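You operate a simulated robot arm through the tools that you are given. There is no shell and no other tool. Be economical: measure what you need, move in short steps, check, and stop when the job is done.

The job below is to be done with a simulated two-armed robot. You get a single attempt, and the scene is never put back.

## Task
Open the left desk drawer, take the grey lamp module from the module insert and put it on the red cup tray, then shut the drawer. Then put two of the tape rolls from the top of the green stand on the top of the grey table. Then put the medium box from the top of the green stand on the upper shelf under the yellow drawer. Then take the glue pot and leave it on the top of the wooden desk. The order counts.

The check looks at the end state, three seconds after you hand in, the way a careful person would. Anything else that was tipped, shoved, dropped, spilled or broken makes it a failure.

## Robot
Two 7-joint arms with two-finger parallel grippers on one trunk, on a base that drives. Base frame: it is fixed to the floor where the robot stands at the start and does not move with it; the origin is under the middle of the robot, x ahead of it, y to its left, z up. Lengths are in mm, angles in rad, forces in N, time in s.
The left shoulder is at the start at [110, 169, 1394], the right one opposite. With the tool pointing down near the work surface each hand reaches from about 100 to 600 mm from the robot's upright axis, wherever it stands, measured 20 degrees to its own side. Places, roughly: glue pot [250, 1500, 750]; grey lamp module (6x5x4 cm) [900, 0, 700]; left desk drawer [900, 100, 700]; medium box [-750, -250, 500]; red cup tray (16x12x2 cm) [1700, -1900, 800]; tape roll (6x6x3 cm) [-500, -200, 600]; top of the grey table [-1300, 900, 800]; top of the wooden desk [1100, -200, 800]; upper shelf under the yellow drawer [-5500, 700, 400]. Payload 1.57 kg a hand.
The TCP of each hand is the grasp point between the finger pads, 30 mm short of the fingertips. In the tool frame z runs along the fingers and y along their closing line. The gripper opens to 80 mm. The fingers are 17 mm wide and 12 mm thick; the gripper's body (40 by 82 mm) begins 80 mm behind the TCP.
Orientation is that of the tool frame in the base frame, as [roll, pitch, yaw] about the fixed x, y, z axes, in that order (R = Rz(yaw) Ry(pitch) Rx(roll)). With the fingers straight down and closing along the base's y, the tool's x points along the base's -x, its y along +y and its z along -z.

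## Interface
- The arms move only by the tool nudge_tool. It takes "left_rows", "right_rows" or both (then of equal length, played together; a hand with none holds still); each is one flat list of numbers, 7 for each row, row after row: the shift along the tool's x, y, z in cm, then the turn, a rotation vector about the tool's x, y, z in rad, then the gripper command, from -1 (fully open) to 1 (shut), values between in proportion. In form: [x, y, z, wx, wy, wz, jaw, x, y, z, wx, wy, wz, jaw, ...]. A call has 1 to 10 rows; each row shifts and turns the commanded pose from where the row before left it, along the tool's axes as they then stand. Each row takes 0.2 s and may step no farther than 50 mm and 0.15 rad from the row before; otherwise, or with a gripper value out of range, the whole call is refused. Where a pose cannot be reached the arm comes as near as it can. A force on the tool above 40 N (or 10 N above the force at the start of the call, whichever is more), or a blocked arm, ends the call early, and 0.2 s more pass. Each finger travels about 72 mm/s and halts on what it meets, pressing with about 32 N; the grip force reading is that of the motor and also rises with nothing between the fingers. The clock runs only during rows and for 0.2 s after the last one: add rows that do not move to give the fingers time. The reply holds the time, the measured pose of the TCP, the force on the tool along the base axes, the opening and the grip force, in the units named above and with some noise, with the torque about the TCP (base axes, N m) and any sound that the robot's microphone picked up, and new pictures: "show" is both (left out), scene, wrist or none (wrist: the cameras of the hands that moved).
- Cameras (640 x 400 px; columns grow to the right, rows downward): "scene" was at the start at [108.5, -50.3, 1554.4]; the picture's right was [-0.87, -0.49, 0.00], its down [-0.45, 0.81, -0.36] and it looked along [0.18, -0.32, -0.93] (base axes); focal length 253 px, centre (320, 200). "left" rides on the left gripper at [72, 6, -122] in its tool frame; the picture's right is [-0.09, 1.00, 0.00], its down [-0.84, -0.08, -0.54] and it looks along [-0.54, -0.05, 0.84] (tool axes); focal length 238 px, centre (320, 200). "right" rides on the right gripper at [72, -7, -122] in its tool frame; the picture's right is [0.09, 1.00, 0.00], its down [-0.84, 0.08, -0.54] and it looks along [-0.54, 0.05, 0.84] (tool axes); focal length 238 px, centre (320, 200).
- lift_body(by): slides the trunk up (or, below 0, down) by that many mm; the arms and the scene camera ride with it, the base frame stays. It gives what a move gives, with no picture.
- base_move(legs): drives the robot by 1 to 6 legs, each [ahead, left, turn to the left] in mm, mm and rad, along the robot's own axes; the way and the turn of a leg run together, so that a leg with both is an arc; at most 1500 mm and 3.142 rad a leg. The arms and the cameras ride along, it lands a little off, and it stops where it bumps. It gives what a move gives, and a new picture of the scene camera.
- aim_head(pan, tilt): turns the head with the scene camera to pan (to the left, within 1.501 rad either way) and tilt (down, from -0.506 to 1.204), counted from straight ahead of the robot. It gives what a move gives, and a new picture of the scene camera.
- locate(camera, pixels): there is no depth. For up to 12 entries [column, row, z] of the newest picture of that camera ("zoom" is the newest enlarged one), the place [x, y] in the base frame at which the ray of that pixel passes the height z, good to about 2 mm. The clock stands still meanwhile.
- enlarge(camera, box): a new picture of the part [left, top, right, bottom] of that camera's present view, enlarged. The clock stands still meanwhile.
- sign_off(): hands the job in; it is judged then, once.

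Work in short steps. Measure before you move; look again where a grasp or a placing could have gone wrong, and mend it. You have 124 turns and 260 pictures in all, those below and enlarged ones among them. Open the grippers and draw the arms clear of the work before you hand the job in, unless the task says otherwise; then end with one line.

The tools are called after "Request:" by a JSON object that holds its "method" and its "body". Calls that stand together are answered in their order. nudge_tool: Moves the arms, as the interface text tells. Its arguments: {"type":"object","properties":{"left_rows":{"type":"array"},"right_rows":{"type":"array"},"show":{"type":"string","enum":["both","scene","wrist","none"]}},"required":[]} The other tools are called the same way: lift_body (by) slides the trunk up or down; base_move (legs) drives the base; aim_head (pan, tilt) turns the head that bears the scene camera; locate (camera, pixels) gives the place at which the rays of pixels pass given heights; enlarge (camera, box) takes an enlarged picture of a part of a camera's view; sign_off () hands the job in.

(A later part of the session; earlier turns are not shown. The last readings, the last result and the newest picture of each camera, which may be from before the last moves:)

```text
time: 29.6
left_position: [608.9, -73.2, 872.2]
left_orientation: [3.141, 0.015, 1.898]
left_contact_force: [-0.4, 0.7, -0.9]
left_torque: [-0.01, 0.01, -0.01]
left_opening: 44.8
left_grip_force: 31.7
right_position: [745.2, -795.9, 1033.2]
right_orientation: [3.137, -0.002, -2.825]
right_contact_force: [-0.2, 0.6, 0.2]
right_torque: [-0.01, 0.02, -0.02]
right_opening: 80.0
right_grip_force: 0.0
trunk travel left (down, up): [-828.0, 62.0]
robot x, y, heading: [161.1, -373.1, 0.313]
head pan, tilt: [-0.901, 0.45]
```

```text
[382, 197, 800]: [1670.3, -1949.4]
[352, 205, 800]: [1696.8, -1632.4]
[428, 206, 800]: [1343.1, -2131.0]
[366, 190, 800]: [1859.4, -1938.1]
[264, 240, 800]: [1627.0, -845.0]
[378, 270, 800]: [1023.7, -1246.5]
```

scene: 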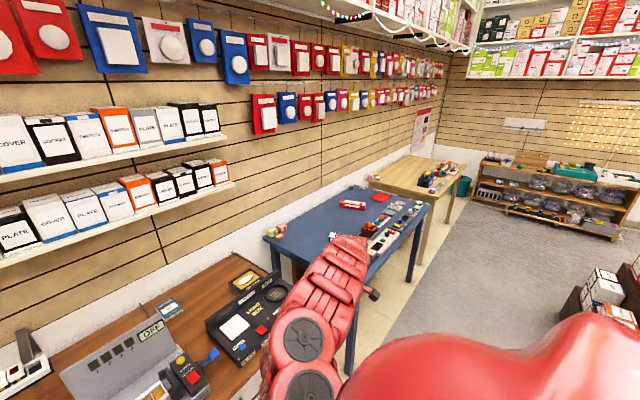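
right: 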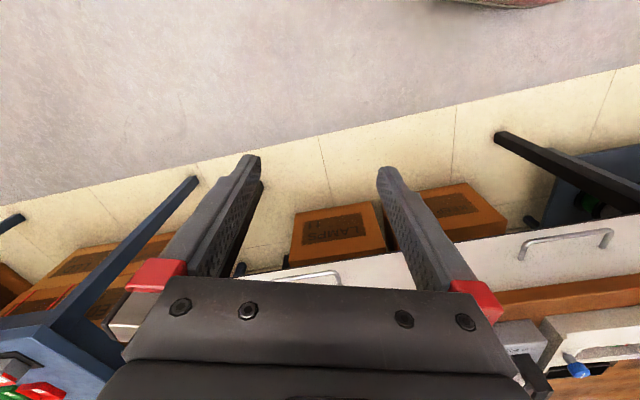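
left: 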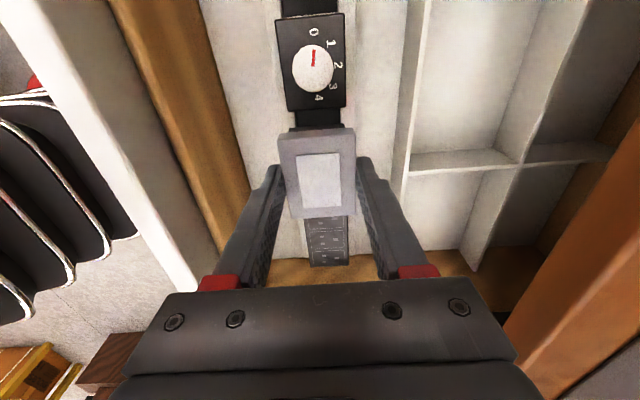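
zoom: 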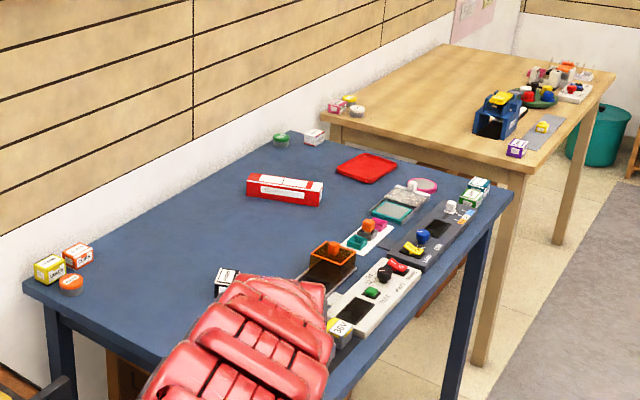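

The empty red tray is at ≈(1670,-1950). Before driving I check the floor to the right.

Request:
{"method": "aim_head", "body": {"pan": -1.45, "tilt": 0.35}}

```text
time: 30.6
left_position: [609.0, -73.7, 873.6]
left_orientation: [3.141, 0.016, 1.899]
left_contact_force: [0.2, 0.7, -0.6]
left_torque: [0.01, 0.01, -0.03]
left_opening: 44.7
left_grip_force: 32.2
right_position: [744.6, -796.2, 1032.8]
right_orientation: [3.139, -0.005, -2.826]
right_contact_force: [-0.1, -0.3, -0.6]
right_torque: [0.02, -0.03, 0.02]
right_opening: 80.1
right_grip_force: 0.1
trunk travel left (down, up): [-828.0, 62.0]
robot x, y, heading: [156.6, -379.0, 0.313]
head pan, tilt: [-1.45, 0.351]
```

scene: 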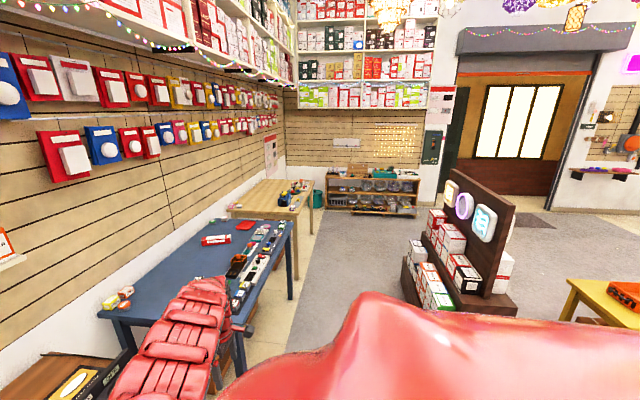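

I measure the aisle limits on the floor.

Request:
{"method": "locate", "body": {"camera": "scene", "pixels": [[405, 300, 0], [402, 262, 0], [290, 300, 0], [300, 330, 0], [300, 280, 0], [292, 222, 800], [240, 325, 800], [318, 207, 800]]}}

```text
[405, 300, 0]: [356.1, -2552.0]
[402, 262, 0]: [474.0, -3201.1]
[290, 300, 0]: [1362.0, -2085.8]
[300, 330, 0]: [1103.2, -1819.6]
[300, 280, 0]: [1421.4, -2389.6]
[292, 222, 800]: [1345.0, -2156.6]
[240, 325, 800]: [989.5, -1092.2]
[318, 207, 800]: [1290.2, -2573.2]
```

The aisle is clear. I back 150 mm, drive 2.02 m to the right, and look ahead.

Request:
{"method": "base_move", "body": {"legs": [[-150, 0, 0], [0, -1012, 0], [0, -1011, 0.015]]}}

Request:
{"method": "aim_head", "body": {"pan": 0, "tilt": 0.75}}

```text
time: 41.6
left_position: [1092.9, -2046.6, 874.1]
left_orientation: [3.141, 0.016, 1.912]
left_contact_force: [-0.7, 0.3, -0.3]
left_torque: [0.01, 0.05, -0.01]
left_opening: 44.7
left_grip_force: 32.0
right_position: [1236.1, -2769.0, 1033.4]
right_orientation: [3.137, -0.003, -2.815]
right_contact_force: [0.6, 0.0, 0.0]
right_torque: [-0.02, 0.0, -0.04]
right_opening: 79.8
right_grip_force: 0.1
trunk travel left (down, up): [-828.0, 62.0]
robot x, y, heading: [642.5, -2351.7, 0.318]
head pan, tilt: [-1.45, 0.351]
```

scene: 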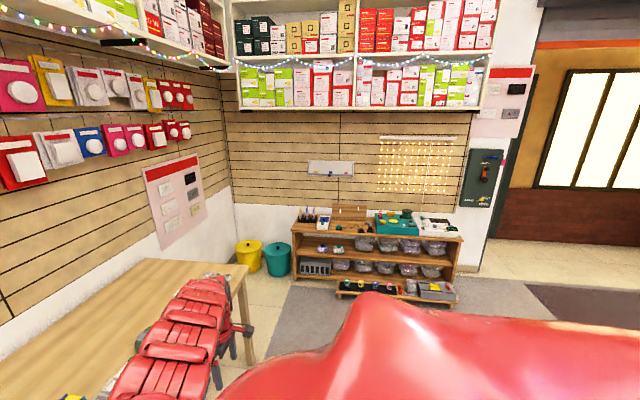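

```text
time: 43.2
left_position: [1092.3, -2046.4, 873.3]
left_orientation: [3.141, 0.016, 1.91]
left_contact_force: [-0.3, 0.2, -1.1]
left_torque: [0.02, 0.01, 0.01]
left_opening: 45.1
left_grip_force: 32.0
right_position: [1235.4, -2768.4, 1031.6]
right_orientation: [3.136, -0.003, -2.814]
right_contact_force: [0.4, -0.4, 0.4]
right_torque: [0.01, 0.02, -0.02]
right_opening: 80.2
right_grip_force: 0.1
trunk travel left (down, up): [-828.0, 62.0]
robot x, y, heading: [644.8, -2351.5, 0.33]
head pan, tilt: [0.0, 0.75]
```

scene: 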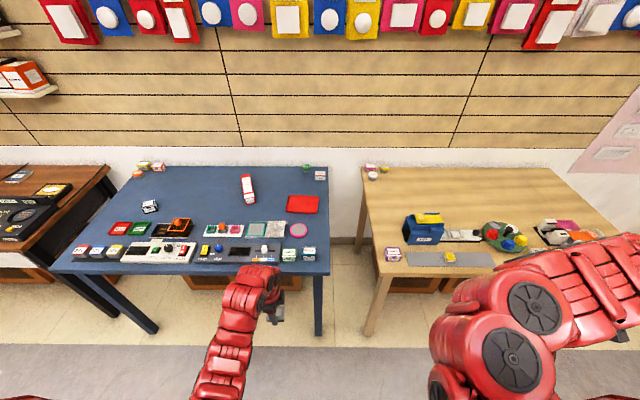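

The red tray is at (303,204). I locate it and the nearby table edge.

Request:
{"method": "locate", "body": {"camera": "scene", "pixels": [[289, 196, 810], [319, 197, 810], [318, 213, 810], [286, 211, 810], [303, 204, 805], [329, 272, 800], [130, 272, 800], [365, 262, 800], [300, 262, 800]]}}

Request:
{"method": "enlarge", "body": {"camera": "scene", "box": [180, 160, 380, 285]}}

Request:
{"method": "lift_body", "body": {"by": 60}}

```text
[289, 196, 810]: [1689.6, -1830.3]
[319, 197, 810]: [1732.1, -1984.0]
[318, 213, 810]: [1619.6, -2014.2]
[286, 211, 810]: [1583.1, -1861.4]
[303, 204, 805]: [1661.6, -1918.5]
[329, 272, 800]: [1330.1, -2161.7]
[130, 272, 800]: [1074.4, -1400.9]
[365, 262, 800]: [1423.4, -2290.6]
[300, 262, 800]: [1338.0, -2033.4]
```

```text
3.20 times, centred on (280, 222) of scene
```

zoom: 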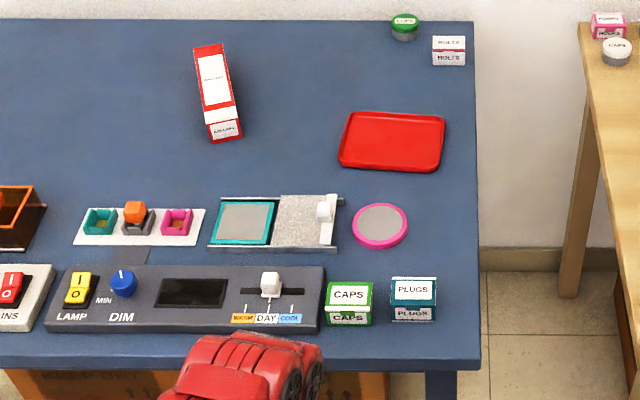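

```text
time: 44.2
left_position: [1091.9, -2047.0, 934.2]
left_orientation: [-3.14, 0.016, 1.912]
left_contact_force: [-0.5, -0.3, -0.4]
left_torque: [0.05, 0.0, -0.02]
left_opening: 44.9
left_grip_force: 32.5
right_position: [1235.1, -2767.5, 1093.5]
right_orientation: [3.137, -0.005, -2.814]
right_contact_force: [-0.3, 0.3, -0.2]
right_torque: [-0.03, -0.01, -0.05]
right_opening: 79.8
right_grip_force: 0.1
trunk travel left (down, up): [-888.0, 2.0]
robot x, y, heading: [646.3, -2353.9, 0.328]
head pan, tilt: [0.0, 0.75]
```

Tray centre ≈(1658,-1920). The hand is at 934 mm, module bottom ≈875, above all items; I drive 370 mm forward.

Request:
{"method": "base_move", "body": {"legs": [[370, 0, 0]]}}

```text
time: 46.5
left_position: [1433.7, -1930.8, 933.7]
left_orientation: [3.139, 0.015, 1.91]
left_contact_force: [0.8, 0.0, -0.8]
left_torque: [0.01, 0.02, 0.0]
left_opening: 44.9
left_grip_force: 32.0
right_position: [1578.1, -2651.2, 1093.4]
right_orientation: [3.138, -0.002, -2.816]
right_contact_force: [0.0, 0.1, 0.6]
right_torque: [0.0, 0.0, -0.01]
right_opening: 79.9
right_grip_force: 0.0
trunk travel left (down, up): [-888.0, 2.0]
robot x, y, heading: [987.2, -2236.1, 0.323]
head pan, tilt: [0.0, 0.75]
```

scene: 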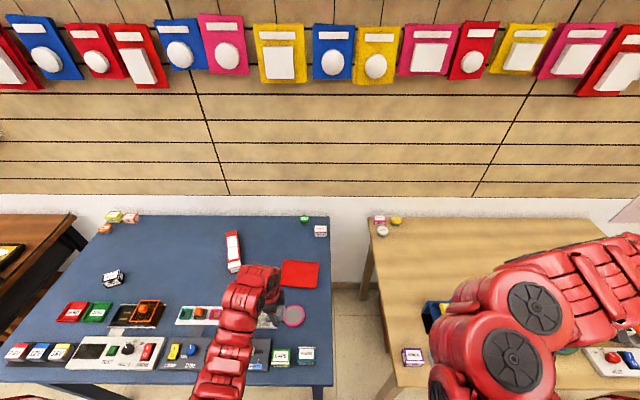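

I move the hand toward the tray with a small rise, to later lower the trunk for reach.

Request:
{"method": "nudge_tool", "body": {"left_rows": [-1.5, 3, -2, 0, 0, 0, 1, -1.5, 3, -2, 0, 0, 0, 1, -1.5, 3, -2, 0, 0, 0, 1, -1.5, 3, -2, 0, 0, 0, 1], "show": "none"}}

```text
time: 47.5
left_position: [1570.5, -1947.0, 1015.1]
left_orientation: [3.141, 0.017, 1.911]
left_contact_force: [-0.2, 0.1, -0.5]
left_torque: [0.01, -0.01, 0.0]
left_opening: 44.9
left_grip_force: 32.0
right_position: [1580.9, -2653.4, 1092.1]
right_orientation: [3.137, -0.004, -2.815]
right_contact_force: [-0.2, -0.3, -0.6]
right_torque: [0.01, 0.0, 0.01]
right_opening: 80.0
right_grip_force: 0.1
trunk travel left (down, up): [-888.0, 2.0]
robot x, y, heading: [986.4, -2233.5, 0.328]
head pan, tilt: [0.0, 0.75]
```

Works. I move the remaining 92 mm forward at this height.

Request:
{"method": "nudge_tool", "body": {"left_rows": [-0.2, 4.6, -1, 0, 0, 0, 1, -0.2, 4.6, -1, 0, 0, 0, 1], "show": "wrist"}}

```text
time: 48.1
left_position: [1627.6, -1923.6, 1037.2]
left_orientation: [-3.141, 0.015, 1.906]
left_contact_force: [0.8, 0.2, -0.5]
left_torque: [0.01, 0.02, -0.01]
left_opening: 45.0
left_grip_force: 32.2
left hand out of reach, approached as far as the arm can: row 2
right_position: [1579.0, -2652.8, 1092.3]
right_orientation: [3.135, -0.005, -2.816]
right_contact_force: [0.0, -0.4, -0.2]
right_torque: [0.02, 0.0, -0.03]
right_opening: 80.0
right_grip_force: 0.2
trunk travel left (down, up): [-888.0, 2.0]
robot x, y, heading: [991.6, -2236.7, 0.323]
head pan, tilt: [0.0, 0.75]
```

left: 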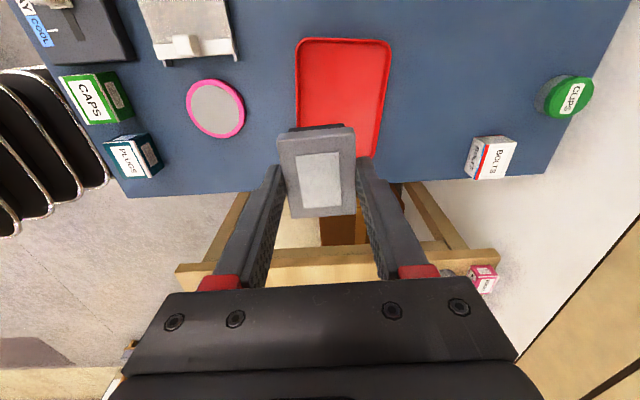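

I locate the tray from this view.

Request:
{"method": "locate", "body": {"camera": "left", "pixels": [[300, 40, 812], [388, 42, 812], [376, 157, 812], [297, 130, 812], [341, 97, 805]]}}

```text
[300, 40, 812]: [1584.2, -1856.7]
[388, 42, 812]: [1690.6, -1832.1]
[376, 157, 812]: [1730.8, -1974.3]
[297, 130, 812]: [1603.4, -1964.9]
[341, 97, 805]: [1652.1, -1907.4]
```

Tray centre ≈(1657,-1918), 30 mm ahead of the hand. The base's front has about 60 mm clearance, so I drive 28 mm forward and lower the trunk 140 mm.

Request:
{"method": "base_move", "body": {"legs": [[28, 0, 0]]}}

Request:
{"method": "lift_body", "body": {"by": -140}}

Request:
{"method": "nudge_tool", "body": {"left_rows": [0, 0, 0.3, 0, 0, 0, 1], "show": "wrist"}}

```text
time: 49.0
left_position: [1647.2, -1915.9, 1042.8]
left_orientation: [3.136, 0.014, 1.91]
left_contact_force: [-1.3, -0.4, -0.8]
left_torque: [-0.01, -0.04, 0.01]
left_opening: 45.0
left_grip_force: 31.8
right_position: [1598.3, -2645.3, 1096.2]
right_orientation: [3.139, 0.003, -2.815]
right_contact_force: [-1.0, -0.5, 0.6]
right_torque: [0.02, -0.04, 0.0]
right_opening: 80.0
right_grip_force: 0.1
trunk travel left (down, up): [-888.0, 2.0]
robot x, y, heading: [1015.1, -2226.8, 0.324]
head pan, tilt: [0.0, 0.75]
```

scene: 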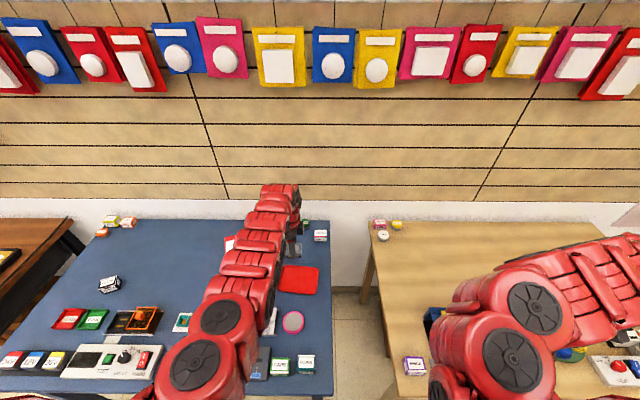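

```text
time: 50.6
left_position: [1651.8, -1914.0, 898.6]
left_orientation: [3.141, 0.015, 1.908]
left_contact_force: [0.1, 0.0, -0.6]
left_torque: [0.03, 0.0, 0.01]
left_opening: 44.9
left_grip_force: 32.2
right_position: [1604.3, -2644.1, 953.2]
right_orientation: [3.139, -0.004, -2.816]
right_contact_force: [-0.2, -0.5, 0.2]
right_torque: [0.01, -0.03, 0.0]
right_opening: 79.8
right_grip_force: 0.0
trunk travel left (down, up): [-748.0, 142.0]
robot x, y, heading: [1016.1, -2230.7, 0.321]
head pan, tilt: [0.0, 0.75]
```

```text
time: 51.0
left_position: [1652.2, -1914.2, 896.4]
left_orientation: [3.141, 0.014, 1.911]
left_contact_force: [0.5, 0.3, -1.0]
left_torque: [0.01, 0.0, 0.02]
left_opening: 45.2
left_grip_force: 32.1
right_position: [1605.6, -2643.8, 953.7]
right_orientation: [3.139, -0.003, -2.816]
right_contact_force: [0.0, -0.7, 0.5]
right_torque: [0.01, 0.01, 0.03]
right_opening: 80.1
right_grip_force: 0.1
trunk travel left (down, up): [-748.0, 142.0]
robot x, y, heading: [1012.6, -2223.7, 0.318]
head pan, tilt: [0.0, 0.75]
```

left: 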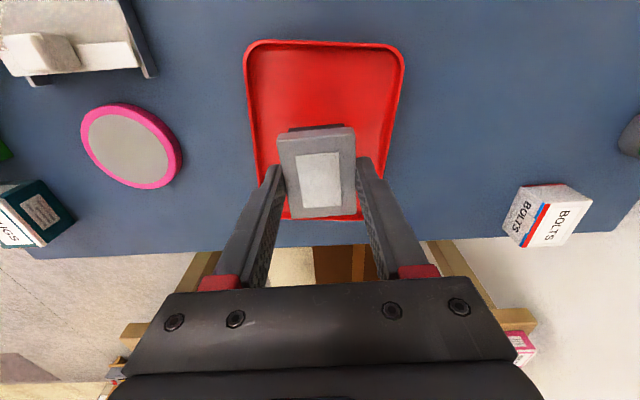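

Tray is beneath, the module nearly centred. I trim 5 mm and descend 30 mm.

Request:
{"method": "nudge_tool", "body": {"left_rows": [-0.5, 0.3, 1, 0, 0, 0, 1, 0, 0, 1, 0, 0, 0, 1, 0, 0, 0.6, 0, 0, 0, 1, 0, 0, 0.4, 0, 0, 0, 1], "show": "wrist"}}

```text
time: 52.0
left_position: [1648.3, -1920.7, 874.9]
left_orientation: [3.14, 0.015, 1.911]
left_contact_force: [-0.3, -0.4, -0.9]
left_torque: [0.01, 0.01, 0.0]
left_opening: 45.0
left_grip_force: 32.3
left hand out of reach, approached as far as the arm can: row 1, 3
right_position: [1604.3, -2644.3, 953.7]
right_orientation: [3.137, -0.003, -2.815]
right_contact_force: [0.1, 0.3, -0.3]
right_torque: [0.01, -0.01, 0.03]
right_opening: 80.0
right_grip_force: 0.0
trunk travel left (down, up): [-748.0, 142.0]
robot x, y, heading: [1017.7, -2228.4, 0.328]
head pan, tilt: [0.0, 0.75]
```

left: 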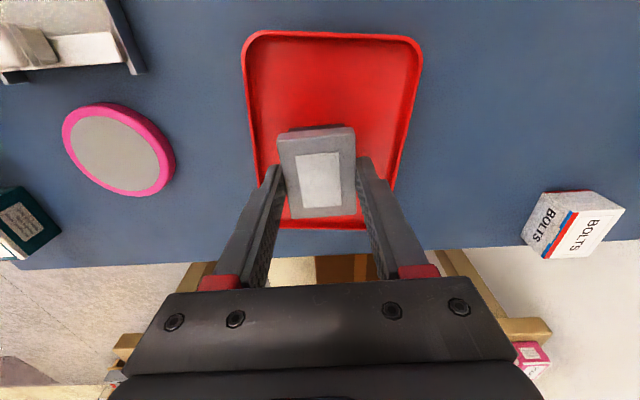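

I check where the tray is relative to the module now.

Request:
{"method": "locate", "body": {"camera": "left", "pixels": [[246, 38, 815], [420, 42, 815], [362, 228, 815], [285, 226, 815]]}}

Request:
{"method": "lift_body", "body": {"by": -8}}

```text
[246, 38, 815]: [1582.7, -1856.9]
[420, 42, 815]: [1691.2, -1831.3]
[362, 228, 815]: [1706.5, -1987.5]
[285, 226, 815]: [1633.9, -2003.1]
```

```text
time: 52.6
left_position: [1647.2, -1920.3, 866.0]
left_orientation: [-3.141, 0.016, 1.91]
left_contact_force: [0.2, -0.1, -0.4]
left_torque: [0.03, 0.02, -0.01]
left_opening: 44.8
left_grip_force: 31.8
right_position: [1605.5, -2643.5, 945.6]
right_orientation: [3.138, -0.003, -2.816]
right_contact_force: [-0.6, -0.4, -0.1]
right_torque: [0.01, -0.02, -0.02]
right_opening: 79.9
right_grip_force: 0.0
trunk travel left (down, up): [-740.0, 150.0]
robot x, y, heading: [1013.1, -2228.0, 0.322]
head pan, tilt: [0.0, 0.75]
```

Well inside the tray; no contact yet at z=866. I lower further in 5 mm steps.

Request:
{"method": "lift_body", "body": {"by": -5}}

Request:
{"method": "lift_body", "body": {"by": -4}}

Request:
{"method": "lift_body", "body": {"by": -3}}

```text
time: 53.1
left_position: [1646.7, -1919.9, 860.9]
left_orientation: [3.141, 0.016, 1.91]
left_contact_force: [-0.9, 0.3, -0.9]
left_torque: [0.0, 0.01, 0.0]
left_opening: 44.9
left_grip_force: 31.5
right_position: [1603.8, -2643.1, 940.0]
right_orientation: [3.136, -0.004, -2.814]
right_contact_force: [-0.1, 0.5, 0.4]
right_torque: [-0.03, 0.0, -0.04]
right_opening: 80.0
right_grip_force: 0.0
trunk travel left (down, up): [-735.0, 155.0]
robot x, y, heading: [1015.6, -2228.1, 0.328]
head pan, tilt: [0.0, 0.75]
```

```text
time: 53.7
left_position: [1647.7, -1920.4, 858.0]
left_orientation: [3.141, 0.015, 1.911]
left_contact_force: [0.2, 0.7, -1.1]
left_torque: [0.0, 0.01, -0.02]
left_opening: 45.1
left_grip_force: 31.9
right_position: [1603.6, -2643.6, 936.7]
right_orientation: [3.136, -0.002, -2.815]
right_contact_force: [0.4, -0.2, -0.5]
right_torque: [0.0, 0.02, 0.04]
right_opening: 80.2
right_grip_force: 0.0
trunk travel left (down, up): [-731.0, 159.0]
robot x, y, heading: [1014.8, -2229.0, 0.327]
head pan, tilt: [0.0, 0.75]
```

```text
time: 54.2
left_position: [1646.3, -1919.4, 855.3]
left_orientation: [-3.141, 0.016, 1.909]
left_contact_force: [0.0, -0.4, -0.4]
left_torque: [0.01, 0.02, -0.03]
left_opening: 45.0
left_grip_force: 32.0
right_position: [1605.4, -2643.5, 933.2]
right_orientation: [3.137, -0.004, -2.814]
right_contact_force: [0.0, -0.3, 0.1]
right_torque: [0.02, -0.02, 0.0]
right_opening: 80.0
right_grip_force: 0.0
trunk travel left (down, up): [-728.0, 162.0]
robot x, y, heading: [1012.2, -2230.5, 0.323]
head pan, tilt: [0.0, 0.75]
```

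Still no contact at 855; continue in small steps.

Request:
{"method": "lift_body", "body": {"by": -4}}

Request:
{"method": "lift_body", "body": {"by": -3}}

Request:
{"method": "lift_body", "body": {"by": -3}}

```text
time: 54.7
left_position: [1646.2, -1920.0, 854.1]
left_orientation: [3.134, 0.015, 1.911]
left_contact_force: [0.3, 2.2, 22.3]
left_torque: [0.06, 0.08, -0.03]
left_opening: 45.0
left_grip_force: 32.1
right_position: [1604.0, -2644.2, 928.8]
right_orientation: [3.135, -0.002, -2.815]
right_contact_force: [-0.3, 0.3, -1.0]
right_torque: [-0.02, 0.02, 0.01]
right_opening: 80.3
right_grip_force: 0.0
trunk travel left (down, up): [-724.0, 166.0]
robot x, y, heading: [1013.5, -2228.3, 0.318]
head pan, tilt: [0.0, 0.75]
```

```text
time: 55.2
left_position: [1646.5, -1920.8, 848.6]
left_orientation: [3.137, 0.016, 1.909]
left_contact_force: [5.0, 2.0, 22.9]
left_torque: [0.04, -0.15, 0.04]
left_opening: 44.9
left_grip_force: 31.9
right_position: [1602.1, -2643.7, 927.2]
right_orientation: [3.135, -0.002, -2.815]
right_contact_force: [-0.2, -0.9, -0.7]
right_torque: [0.02, 0.04, 0.01]
right_opening: 79.8
right_grip_force: 0.1
trunk travel left (down, up): [-721.0, 169.0]
robot x, y, heading: [1014.6, -2227.1, 0.32]
head pan, tilt: [0.0, 0.75]
```

```text
time: 55.8
left_position: [1645.9, -1921.6, 846.4]
left_orientation: [3.138, 0.015, 1.909]
left_contact_force: [7.8, 2.4, 23.2]
left_torque: [0.04, -0.18, 0.05]
left_opening: 45.2
left_grip_force: 32.3
right_position: [1602.8, -2644.5, 923.1]
right_orientation: [3.137, -0.003, -2.814]
right_contact_force: [0.2, -0.5, -0.6]
right_torque: [0.01, 0.01, 0.03]
right_opening: 79.5
right_grip_force: 0.0
trunk travel left (down, up): [-718.0, 172.0]
robot x, y, heading: [1014.1, -2228.6, 0.323]
head pan, tilt: [0.0, 0.75]
```

Contact made (23 N up). I open and rise with the trunk.

Request:
{"method": "nudge_tool", "body": {"left_rows": [0, 0, 0, 0, 0, 0, -0.7, 0, 0, 0, 0, 0, 0, -0.7], "show": "none"}}

Request:
{"method": "lift_body", "body": {"by": 160}}

Request:
{"method": "nudge_tool", "body": {"left_rows": [0, -1, -1, 0, 0, 0, -0.7], "show": "both"}}

```text
time: 56.4
left_position: [1646.4, -1921.0, 844.1]
left_orientation: [-3.141, 0.015, 1.909]
left_contact_force: [-0.1, 0.2, 0.8]
left_torque: [0.01, 0.03, 0.0]
left_opening: 67.9
left_grip_force: 0.1
right_position: [1603.8, -2644.1, 924.3]
right_orientation: [3.138, -0.003, -2.815]
right_contact_force: [-0.4, -0.1, 0.3]
right_torque: [0.0, 0.02, 0.03]
right_opening: 80.2
right_grip_force: 0.0
trunk travel left (down, up): [-718.0, 172.0]
robot x, y, heading: [1014.0, -2230.0, 0.324]
head pan, tilt: [0.0, 0.75]
```

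```text
time: 58.2
left_position: [1645.8, -1920.5, 1004.4]
left_orientation: [-3.141, 0.014, 1.91]
left_contact_force: [-0.3, -0.1, 0.8]
left_torque: [0.02, -0.03, -0.01]
left_opening: 68.1
left_grip_force: 0.0
right_position: [1603.8, -2643.5, 1084.2]
right_orientation: [3.139, -0.005, -2.815]
right_contact_force: [-0.1, -0.2, 1.0]
right_torque: [-0.02, -0.02, -0.01]
right_opening: 80.1
right_grip_force: 0.1
trunk travel left (down, up): [-878.0, 12.0]
robot x, y, heading: [1014.1, -2228.6, 0.321]
head pan, tilt: [0.0, 0.75]
```

```text
time: 58.6
left_position: [1635.3, -1922.9, 1015.0]
left_orientation: [3.141, 0.015, 1.909]
left_contact_force: [-0.3, 0.1, -0.3]
left_torque: [0.02, -0.02, 0.02]
left_opening: 68.0
left_grip_force: 0.0
right_position: [1604.0, -2643.5, 1083.8]
right_orientation: [3.14, -0.003, -2.814]
right_contact_force: [0.5, -0.3, 0.3]
right_torque: [0.02, 0.01, 0.0]
right_opening: 80.2
right_grip_force: 0.1
trunk travel left (down, up): [-878.0, 12.0]
robot x, y, heading: [1014.4, -2231.1, 0.323]
head pan, tilt: [0.0, 0.75]
```

scene: 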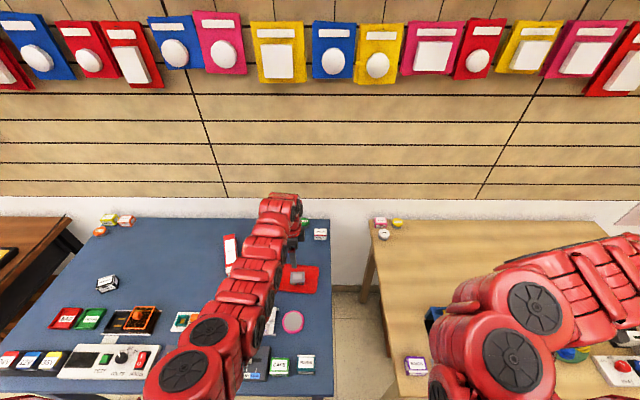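
left: 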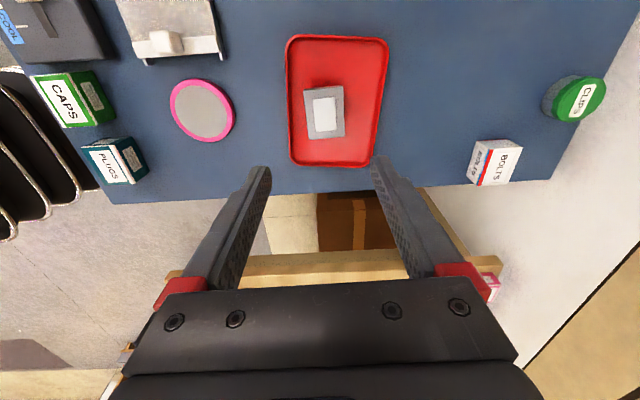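

Module sits squarely in the tray. I back away 300 mm and draw the left hand in.

Request:
{"method": "base_move", "body": {"legs": [[-300, 0, 0]]}}

Request:
{"method": "nudge_tool", "body": {"left_rows": [1, -4.5, 1, 0, 0, 0, -0.7, 1, -4.5, 1, 0, 0, 0, -0.7, 1, -4.5, 1, 0, 0, 0, -0.7, 1, -4.5, 1, 0, 0, 0, -0.7], "show": "none"}}

Request:
{"method": "base_move", "body": {"legs": [[0, 1200, 0], [0, 1204, 0.007]]}}

```text
time: 60.6
left_position: [1353.3, -2018.1, 1013.3]
left_orientation: [3.141, 0.015, 1.91]
left_contact_force: [-0.5, 1.1, -0.4]
left_torque: [0.03, 0.01, 0.01]
left_opening: 68.0
left_grip_force: 0.1
right_position: [1323.0, -2739.8, 1082.1]
right_orientation: [3.138, -0.005, -2.814]
right_contact_force: [-0.5, 0.2, -0.4]
right_torque: [0.04, -0.02, 0.05]
right_opening: 79.9
right_grip_force: 0.0
trunk travel left (down, up): [-878.0, 12.0]
robot x, y, heading: [727.9, -2328.7, 0.327]
head pan, tilt: [0.0, 0.75]
```

scene: 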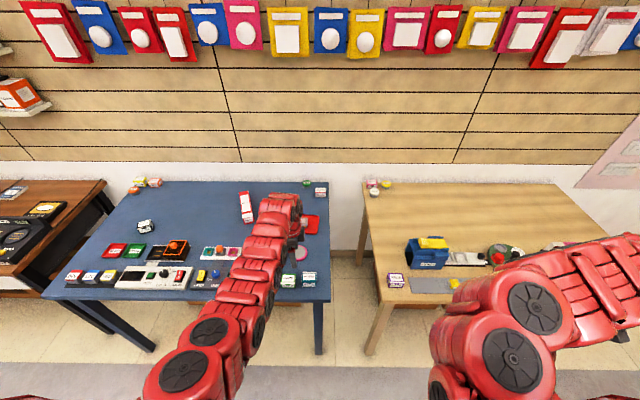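

```text
time: 61.6
left_position: [1169.2, -2041.2, 972.9]
left_orientation: [3.139, 0.018, 1.913]
left_contact_force: [0.1, -0.3, 1.3]
left_torque: [-0.02, -0.01, -0.01]
left_opening: 68.1
left_grip_force: 0.1
right_position: [1319.7, -2739.1, 1084.4]
right_orientation: [3.137, -0.004, -2.813]
right_contact_force: [-0.4, -0.4, 0.2]
right_torque: [-0.01, 0.0, -0.04]
right_opening: 80.0
right_grip_force: 0.0
trunk travel left (down, up): [-878.0, 12.0]
robot x, y, heading: [731.2, -2318.8, 0.328]
head pan, tilt: [0.0, 0.75]
```

```text
time: 73.5
left_position: [379.7, 241.1, 972.6]
left_orientation: [-3.141, 0.014, 1.92]
left_contact_force: [-0.7, -0.7, -0.9]
left_torque: [-0.01, 0.02, -0.02]
left_opening: 67.9
left_grip_force: 0.1
right_position: [536.1, -456.0, 1083.5]
right_orientation: [3.137, -0.004, -2.804]
right_contact_force: [-0.1, -0.6, 0.2]
right_torque: [-0.01, 0.05, 0.04]
right_opening: 80.1
right_grip_force: 0.0
trunk travel left (down, up): [-878.0, 12.0]
robot x, y, heading: [-63.7, -44.9, 0.334]
head pan, tilt: [0.0, 0.75]
```

scene: 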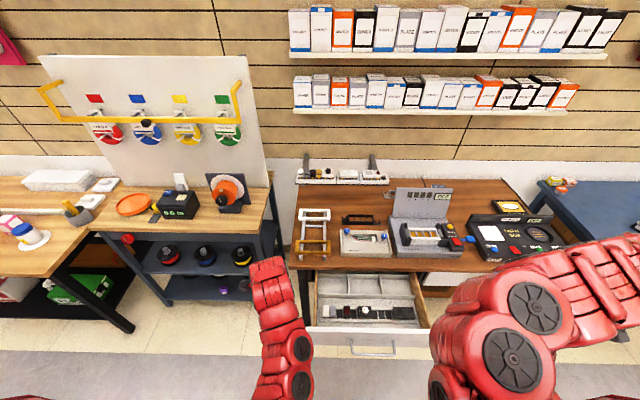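

The drawer is still open; handle near (373,349). I locate it and lower the trunk by 180 mm while moving the right hand toward it.

Request:
{"method": "locate", "body": {"camera": "scene", "pixels": [[350, 352, 692], [397, 355, 692], [373, 354, 692], [310, 331, 745], [425, 333, 745]]}}

Request:
{"method": "enlarge", "body": {"camera": "scene", "box": [290, 250, 450, 380]}}

```text
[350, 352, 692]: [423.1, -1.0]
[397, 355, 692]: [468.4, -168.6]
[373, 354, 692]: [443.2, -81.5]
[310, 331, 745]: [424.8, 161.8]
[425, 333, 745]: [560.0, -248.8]
```

```text
3.08 times, centred on (370, 315) of scene
```

zoom: 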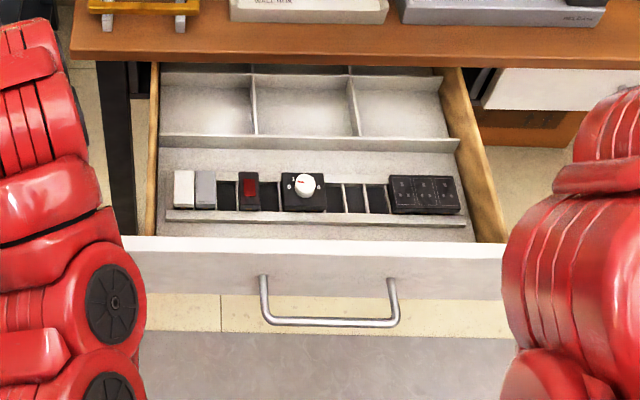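

Bar centre (445,-84) as predicted: 468 mm ahead and 204 mm right of the robot. I lower the trunk 180 mm, raise the left hand, and bring the closed right hand in front of the bar at height.

Request:
{"method": "lift_body", "body": {"by": -180}}

Request:
{"method": "nudge_tool", "body": {"left_rows": [0, -1, -2, 0, 0, 0, -1, 0, -1, -2, 0, 0, 0, -1, 0, 0, -2, 0, 0, 0, -1, 0, 0, -2, 0, 0, 0, -1, 0, 0, 0, 0, 0, 0, -1, 0, 0, 0, 0, 0, 0, -1, 0, 0, 0, 0, 0, 0, -1, 0, 0, 0, 0, 0, 0, -1], "right_rows": [0, 4.75, 0, 0, 0, 0, 1, 0, 4.75, 0, 0, 0, 0, 1, 0, 4.75, 0, 0, 0, 0, 1, 0, 4.75, 0, 0, 0, 0, 1, 0, 4.75, 0, 0, 0, 0, 1, 0, 4.75, 0, 0, 0, 0, 1, 0, 4.75, 0, 0, 0, 0, 1, 0, 4.75, 0, 0, 0, 0, 1], "show": "both"}}

```text
time: 75.5
left_position: [379.4, 241.1, 793.1]
left_orientation: [3.139, 0.015, 1.918]
left_contact_force: [0.4, 0.4, -0.6]
left_torque: [-0.03, 0.04, 0.0]
left_opening: 68.0
left_grip_force: 0.2
right_position: [534.3, -456.1, 902.4]
right_orientation: [3.139, -0.004, -2.804]
right_contact_force: [0.4, -0.8, 0.1]
right_torque: [-0.02, -0.01, 0.0]
right_opening: 80.0
right_grip_force: 0.0
trunk travel left (down, up): [-698.0, 192.0]
robot x, y, heading: [-56.4, -44.8, 0.337]
head pan, tilt: [0.0, 0.75]
```

```text
time: 77.3
left_position: [361.3, 235.7, 871.7]
left_orientation: [-3.141, 0.016, 1.921]
left_contact_force: [1.2, 0.6, -0.2]
left_torque: [-0.03, 0.0, 0.01]
left_opening: 80.0
left_grip_force: 0.1
right_position: [565.7, -147.1, 810.7]
right_orientation: [3.139, -0.007, -2.807]
right_contact_force: [-0.2, -0.1, 0.7]
right_torque: [-0.04, -0.01, 0.01]
right_opening: 0.0
right_grip_force: 21.9
right hand out of reach, approached as far as the arm can: row 1, 2, 3, 4, 5, 6, 7, 8
trunk travel left (down, up): [-698.0, 192.0]
robot x, y, heading: [-62.2, -45.8, 0.338]
head pan, tilt: [0.0, 0.75]
```

scene: 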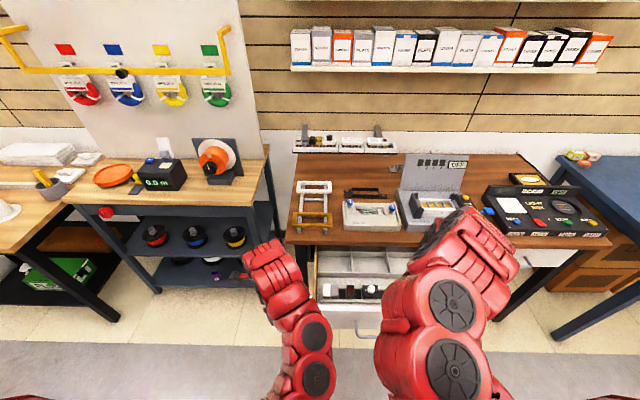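
right: 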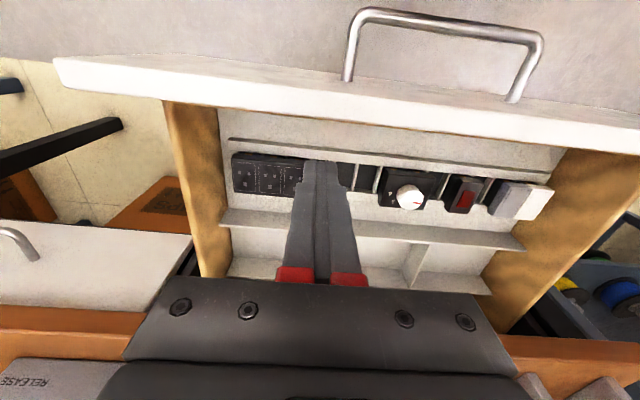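
left: 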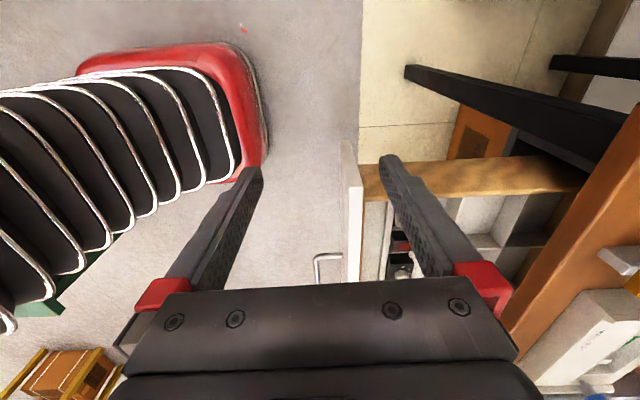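

The right hand can't get low in front of the bar and hovers over the drawer; I return it to the right. Instead I'll push the panel with the closed, tilted left hand: first tilt it 0.5 rad.

Request:
{"method": "nudge_tool", "body": {"left_rows": [0, 0, 0, -0.125, 0, 0, 1, 0, 0, 0, -0.125, 0, 0, 1, 0, 0, 0, -0.125, 0, 0, 1, 0, 0, 0, -0.125, 0, 0, 1, 0, 0, 0, 0, 0, 0, 1, 0, 0, 0, 0, 0, 0, 1, 0, 0, 0, 0, 0, 0, 1, 0, 0, 0, 0, 0, 0, 1], "right_rows": [0, -3.5, -2, 0, 0, 0, 1, 0, -4.3, -2, 0, 0, 0, 1, 0, -4.3, -2, 0, 0, 0, 1, 0, -4.3, -1, 0, 0, 0, 1, 0, -4.3, 0, 0, 0, 0, 1, 0, -4.3, 0, 0, 0, 0, 1, 0, -4.3, 0, 0, 0, 0, 1, 0, -4.3, 0, 0, 0, 0, 1], "show": "scene"}}

```text
time: 79.1
left_position: [361.8, 259.2, 876.1]
left_orientation: [2.768, 0.014, 1.918]
left_contact_force: [-0.3, 0.3, 0.1]
left_torque: [0.01, 0.03, -0.01]
left_opening: 0.2
left_grip_force: 21.3
left hand out of reach, approached as far as the arm can: row 3, 4
right_position: [645.6, -427.2, 892.5]
right_orientation: [3.138, -0.003, -2.804]
right_contact_force: [-0.2, -0.2, 0.3]
right_torque: [0.04, -0.01, -0.02]
right_opening: 0.0
right_grip_force: 21.1
right hand out of reach, approached as far as the arm can: row 1, 7, 8
trunk travel left (down, up): [-698.0, 192.0]
robot x, y, heading: [-58.5, -45.3, 0.335]
head pan, tilt: [0.0, 0.75]
```

scene: 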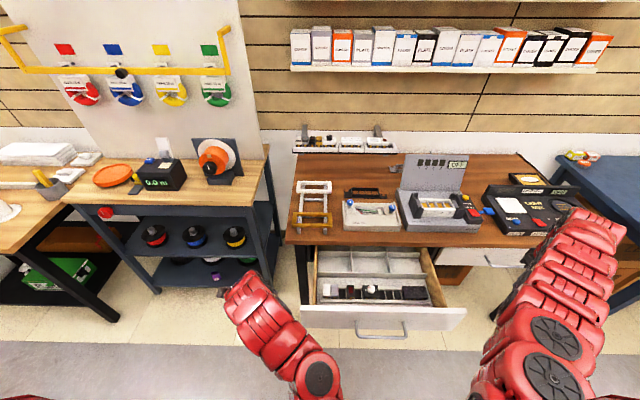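

Tilt reached 0.37. I bring the left hand right and down in front of the panel's left half, and draw the right hand back.

Request:
{"method": "nudge_tool", "body": {"left_rows": [-3.3, -1.58, 2.08, 0, 0, 0, 1, -3.3, -1.58, 2.08, 0, 0, 0, 1, -3.3, -1.58, 2.08, 0, 0, 0, 1, -3.3, -1.58, 2.08, 0, 0, 0, 1, -3.3, -1.58, 2.08, 0, 0, 0, 1, -3.3, -1.58, 2.08, 0, 0, 0, 1, 0, 0, 0, -0.127, 0, 0, 1], "right_rows": [3, 0, 0, 0, 0, 0, 1, 3, 0, 0, 0, 0, 0, 1, 3, 0, 0, 0, 0, 0, 1, 3, 0, 0, 0, 0, 0, 1, 0, 0, 0, 0, 0, 0, 1, 0, 0, 0, 0, 0, 0, 1, 0, 0, 0, 0, 0, 0, 1], "show": "both"}}

```text
time: 80.7
left_position: [388.7, 56.7, 728.6]
left_orientation: [2.639, 0.014, 1.92]
left_contact_force: [1.1, -0.5, -0.8]
left_torque: [-0.01, -0.04, 0.01]
left_opening: 0.0
left_grip_force: 21.5
right_position: [532.5, -467.4, 894.3]
right_orientation: [3.138, -0.005, -2.806]
right_contact_force: [-0.2, 0.0, 1.0]
right_torque: [0.0, -0.01, 0.03]
right_opening: 0.1
right_grip_force: 21.7
trunk travel left (down, up): [-698.0, 192.0]
robot x, y, heading: [-58.8, -47.9, 0.335]
head pan, tilt: [0.0, 0.75]
```

scene: 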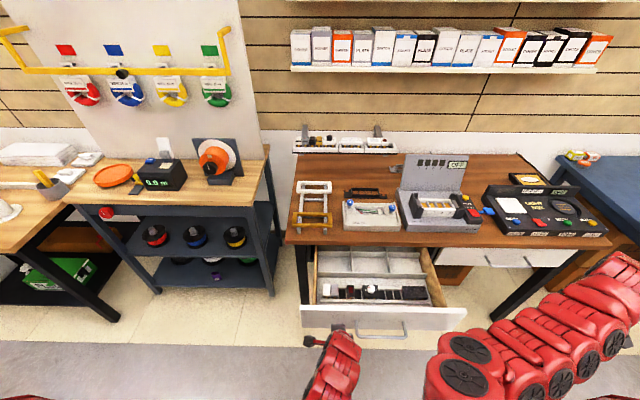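
right: 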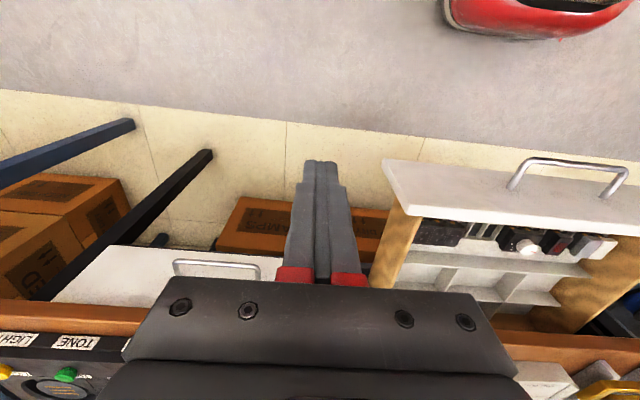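
left: 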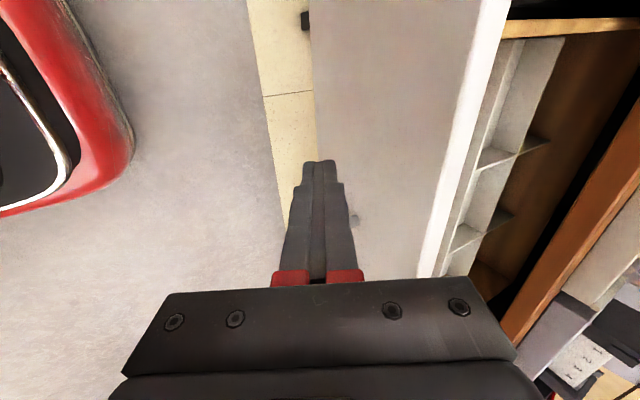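

The left fingertips are about 25 mm in front of the panel. I push by driving 230 mm forward.

Request:
{"method": "base_move", "body": {"legs": [[230, 0, 0]]}}

```text
time: 82.4
left_position: [608.8, 132.6, 727.9]
left_orientation: [2.641, 0.014, 1.919]
left_contact_force: [0.8, 0.4, 0.7]
left_torque: [0.02, -0.01, 0.01]
left_opening: 0.1
left_grip_force: 21.2
right_position: [752.9, -389.8, 892.2]
right_orientation: [3.139, -0.002, -2.805]
right_contact_force: [1.0, -0.1, -0.2]
right_torque: [-0.03, -0.02, 0.02]
right_opening: 0.0
right_grip_force: 20.9
trunk travel left (down, up): [-698.0, 192.0]
robot x, y, heading: [160.3, 30.0, 0.339]
head pan, tilt: [0.0, 0.75]
```

scene: 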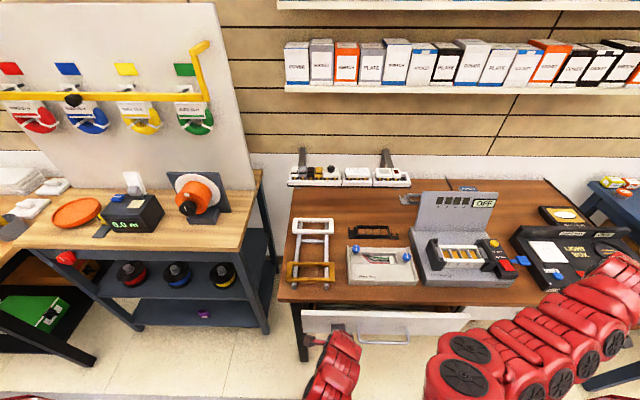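

Drawer nearly shut. I push the remaining ~60 mm with the arm.

Request:
{"method": "nudge_tool", "body": {"left_rows": [0, 1.76, 0.96, 0, 0, 0, 1, 0, 1.76, 0.96, 0, 0, 0, 1, 0, 1.5, 0.8, 0, 0, 0, 1, 0, 0.9, 0.5, 0, 0, 0, 1, 0, 0.5, 0.27, 0, 0, 0, 1, 0, 0.5, 0.27, 0, 0, 0, 1], "show": "both"}}

```text
time: 83.8
left_position: [678.4, 158.1, 728.9]
left_orientation: [2.646, 0.012, 1.919]
left_contact_force: [-24.2, -5.2, 5.0]
left_torque: [-0.13, 0.39, -0.09]
left_opening: 0.2
left_grip_force: 21.3
right_position: [750.0, -391.9, 894.4]
right_orientation: [3.137, -0.004, -2.805]
right_contact_force: [-0.8, -0.1, -0.4]
right_torque: [0.01, -0.01, -0.01]
right_opening: 0.0
right_grip_force: 21.0
trunk travel left (down, up): [-698.0, 192.0]
robot x, y, heading: [161.9, 30.7, 0.331]
head pan, tilt: [0.0, 0.75]
```

scene: 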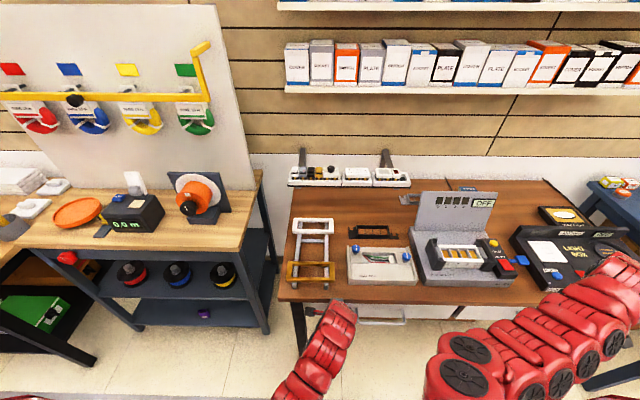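
left: 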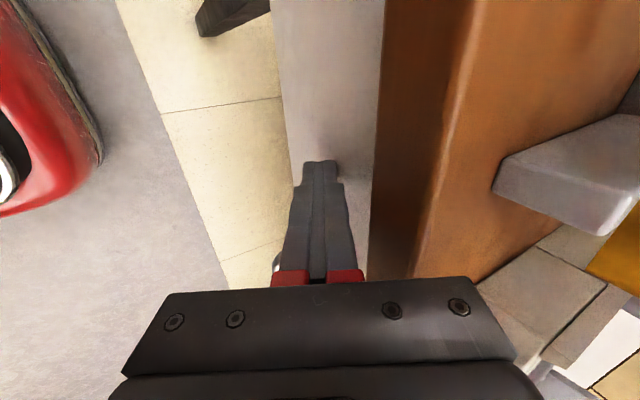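

Resistance of 24 N; one more small push to verify the stop.

Request:
{"method": "nudge_tool", "body": {"left_rows": [0, 0.4, 0.2, 0, 0, 0, 1, 0, 0.3, 0.15, 0, 0, 0, 1], "show": "none"}}

Request:
{"method": "enlarge", "body": {"camera": "scene", "box": [270, 220, 530, 382]}}

```text
time: 84.2
left_position: [678.6, 157.5, 728.9]
left_orientation: [2.652, 0.012, 1.918]
left_contact_force: [-21.2, -1.9, 19.9]
left_torque: [-0.05, 0.0, -0.02]
left_opening: 0.1
left_grip_force: 21.4
right_position: [749.1, -391.6, 894.4]
right_orientation: [3.137, 0.001, -2.805]
right_contact_force: [0.0, -0.7, -0.1]
right_torque: [0.0, 0.03, 0.0]
right_opening: 0.0
right_grip_force: 21.0
trunk travel left (down, up): [-698.0, 192.0]
robot x, y, heading: [158.7, 30.2, 0.332]
head pan, tilt: [0.0, 0.75]
stopped in row 2 (left hand): the force on the tool passed its limit at 44 N (the readings are from after the stop); the commanded pose is now the measured one
```

```text
2.46 times, centred on (400, 301) of scene
```

zoom: 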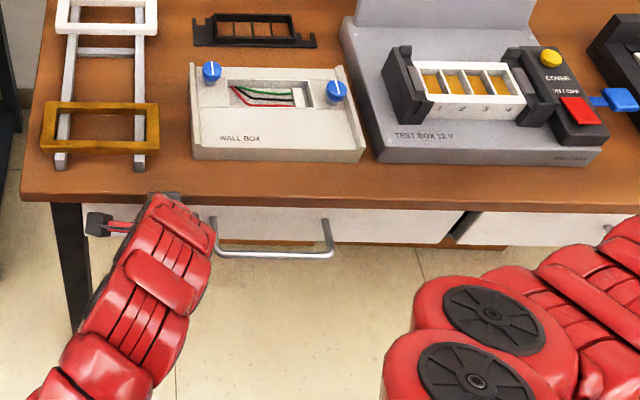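

Drawer is shut, flush with its neighbour. I withdraw the left hand, back off, and un-tilt it.

Request:
{"method": "nudge_tool", "body": {"left_rows": [0, -1.76, -0.96, 0, 0, 0, 1, 0, -3.5, -1.9, 0, 0, 0, 1, 0, -3.5, -1.9, 0, 0, 0, 1, 1.5, 0, -3, 0, 0, 0, -1, 1.5, 0, -3, 0.1, 0, 0, -1, 0, 0, -3, 0.13, 0, 0, -1, 0, 0, -2, 0.13, 0, 0, -1, 0, 0, -1, 0.13, 0, 0, -1], "show": "none"}}

Request:
{"method": "base_move", "body": {"legs": [[-200, 0, 0]]}}

Request:
{"method": "aim_head", "body": {"pan": 1.5, "tilt": 0.5}}

```text
time: 86.0
left_position: [539.2, 137.4, 816.6]
left_orientation: [3.061, 0.013, 1.917]
left_contact_force: [-0.2, 0.8, -0.1]
left_torque: [-0.02, 0.04, 0.02]
left_opening: 80.1
left_grip_force: 0.0
left hand out of reach, approached as far as the arm can: row 6, 7
right_position: [752.8, -392.5, 892.0]
right_orientation: [3.137, -0.004, -2.805]
right_contact_force: [-0.7, -0.9, 0.3]
right_torque: [0.04, 0.03, 0.01]
right_opening: 0.0
right_grip_force: 21.0
trunk travel left (down, up): [-698.0, 192.0]
robot x, y, heading: [160.6, 29.6, 0.334]
head pan, tilt: [0.0, 0.75]
```

```text
time: 87.6
left_position: [350.7, 73.7, 817.4]
left_orientation: [3.056, 0.013, 1.917]
left_contact_force: [1.1, -0.5, 1.0]
left_torque: [0.03, 0.04, -0.02]
left_opening: 80.0
left_grip_force: 0.1
right_position: [562.3, -457.8, 892.6]
right_orientation: [3.14, -0.002, -2.805]
right_contact_force: [0.1, -0.2, -0.8]
right_torque: [-0.01, -0.03, 0.01]
right_opening: 0.0
right_grip_force: 21.8
trunk travel left (down, up): [-698.0, 192.0]
robot x, y, heading: [-26.7, -36.7, 0.333]
head pan, tilt: [0.0, 0.75]
```

scene: 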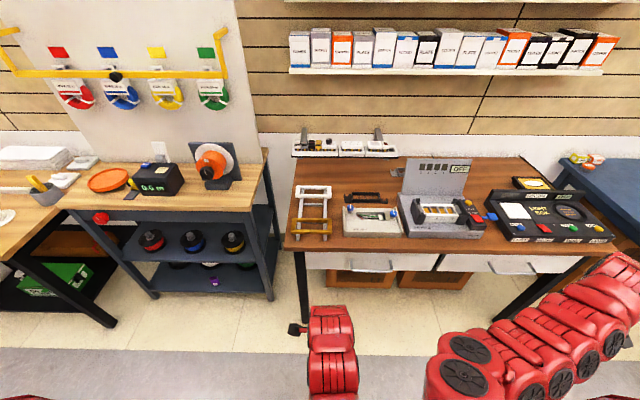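

```text
time: 89.2
left_position: [350.8, 73.6, 817.4]
left_orientation: [3.059, 0.011, 1.916]
left_contact_force: [-0.6, -0.3, 1.0]
left_torque: [-0.03, 0.02, -0.01]
left_opening: 80.1
left_grip_force: 0.0
right_position: [562.0, -457.8, 893.8]
right_orientation: [3.14, -0.004, -2.809]
right_contact_force: [0.9, -0.9, -0.5]
right_torque: [-0.05, 0.0, -0.02]
right_opening: 0.0
right_grip_force: 21.3
trunk travel left (down, up): [-698.0, 192.0]
robot x, y, heading: [-26.9, -35.6, 0.333]
head pan, tilt: [1.499, 0.499]
```

scene: 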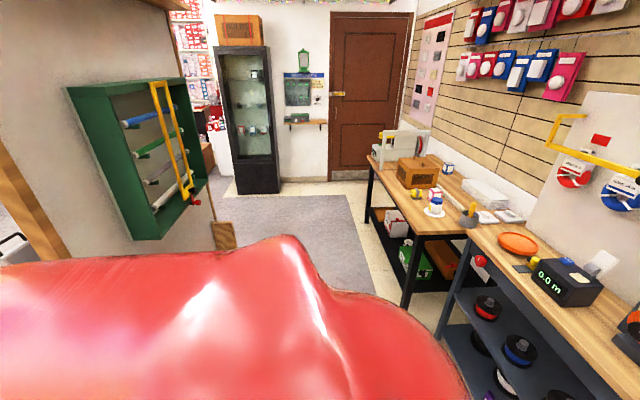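

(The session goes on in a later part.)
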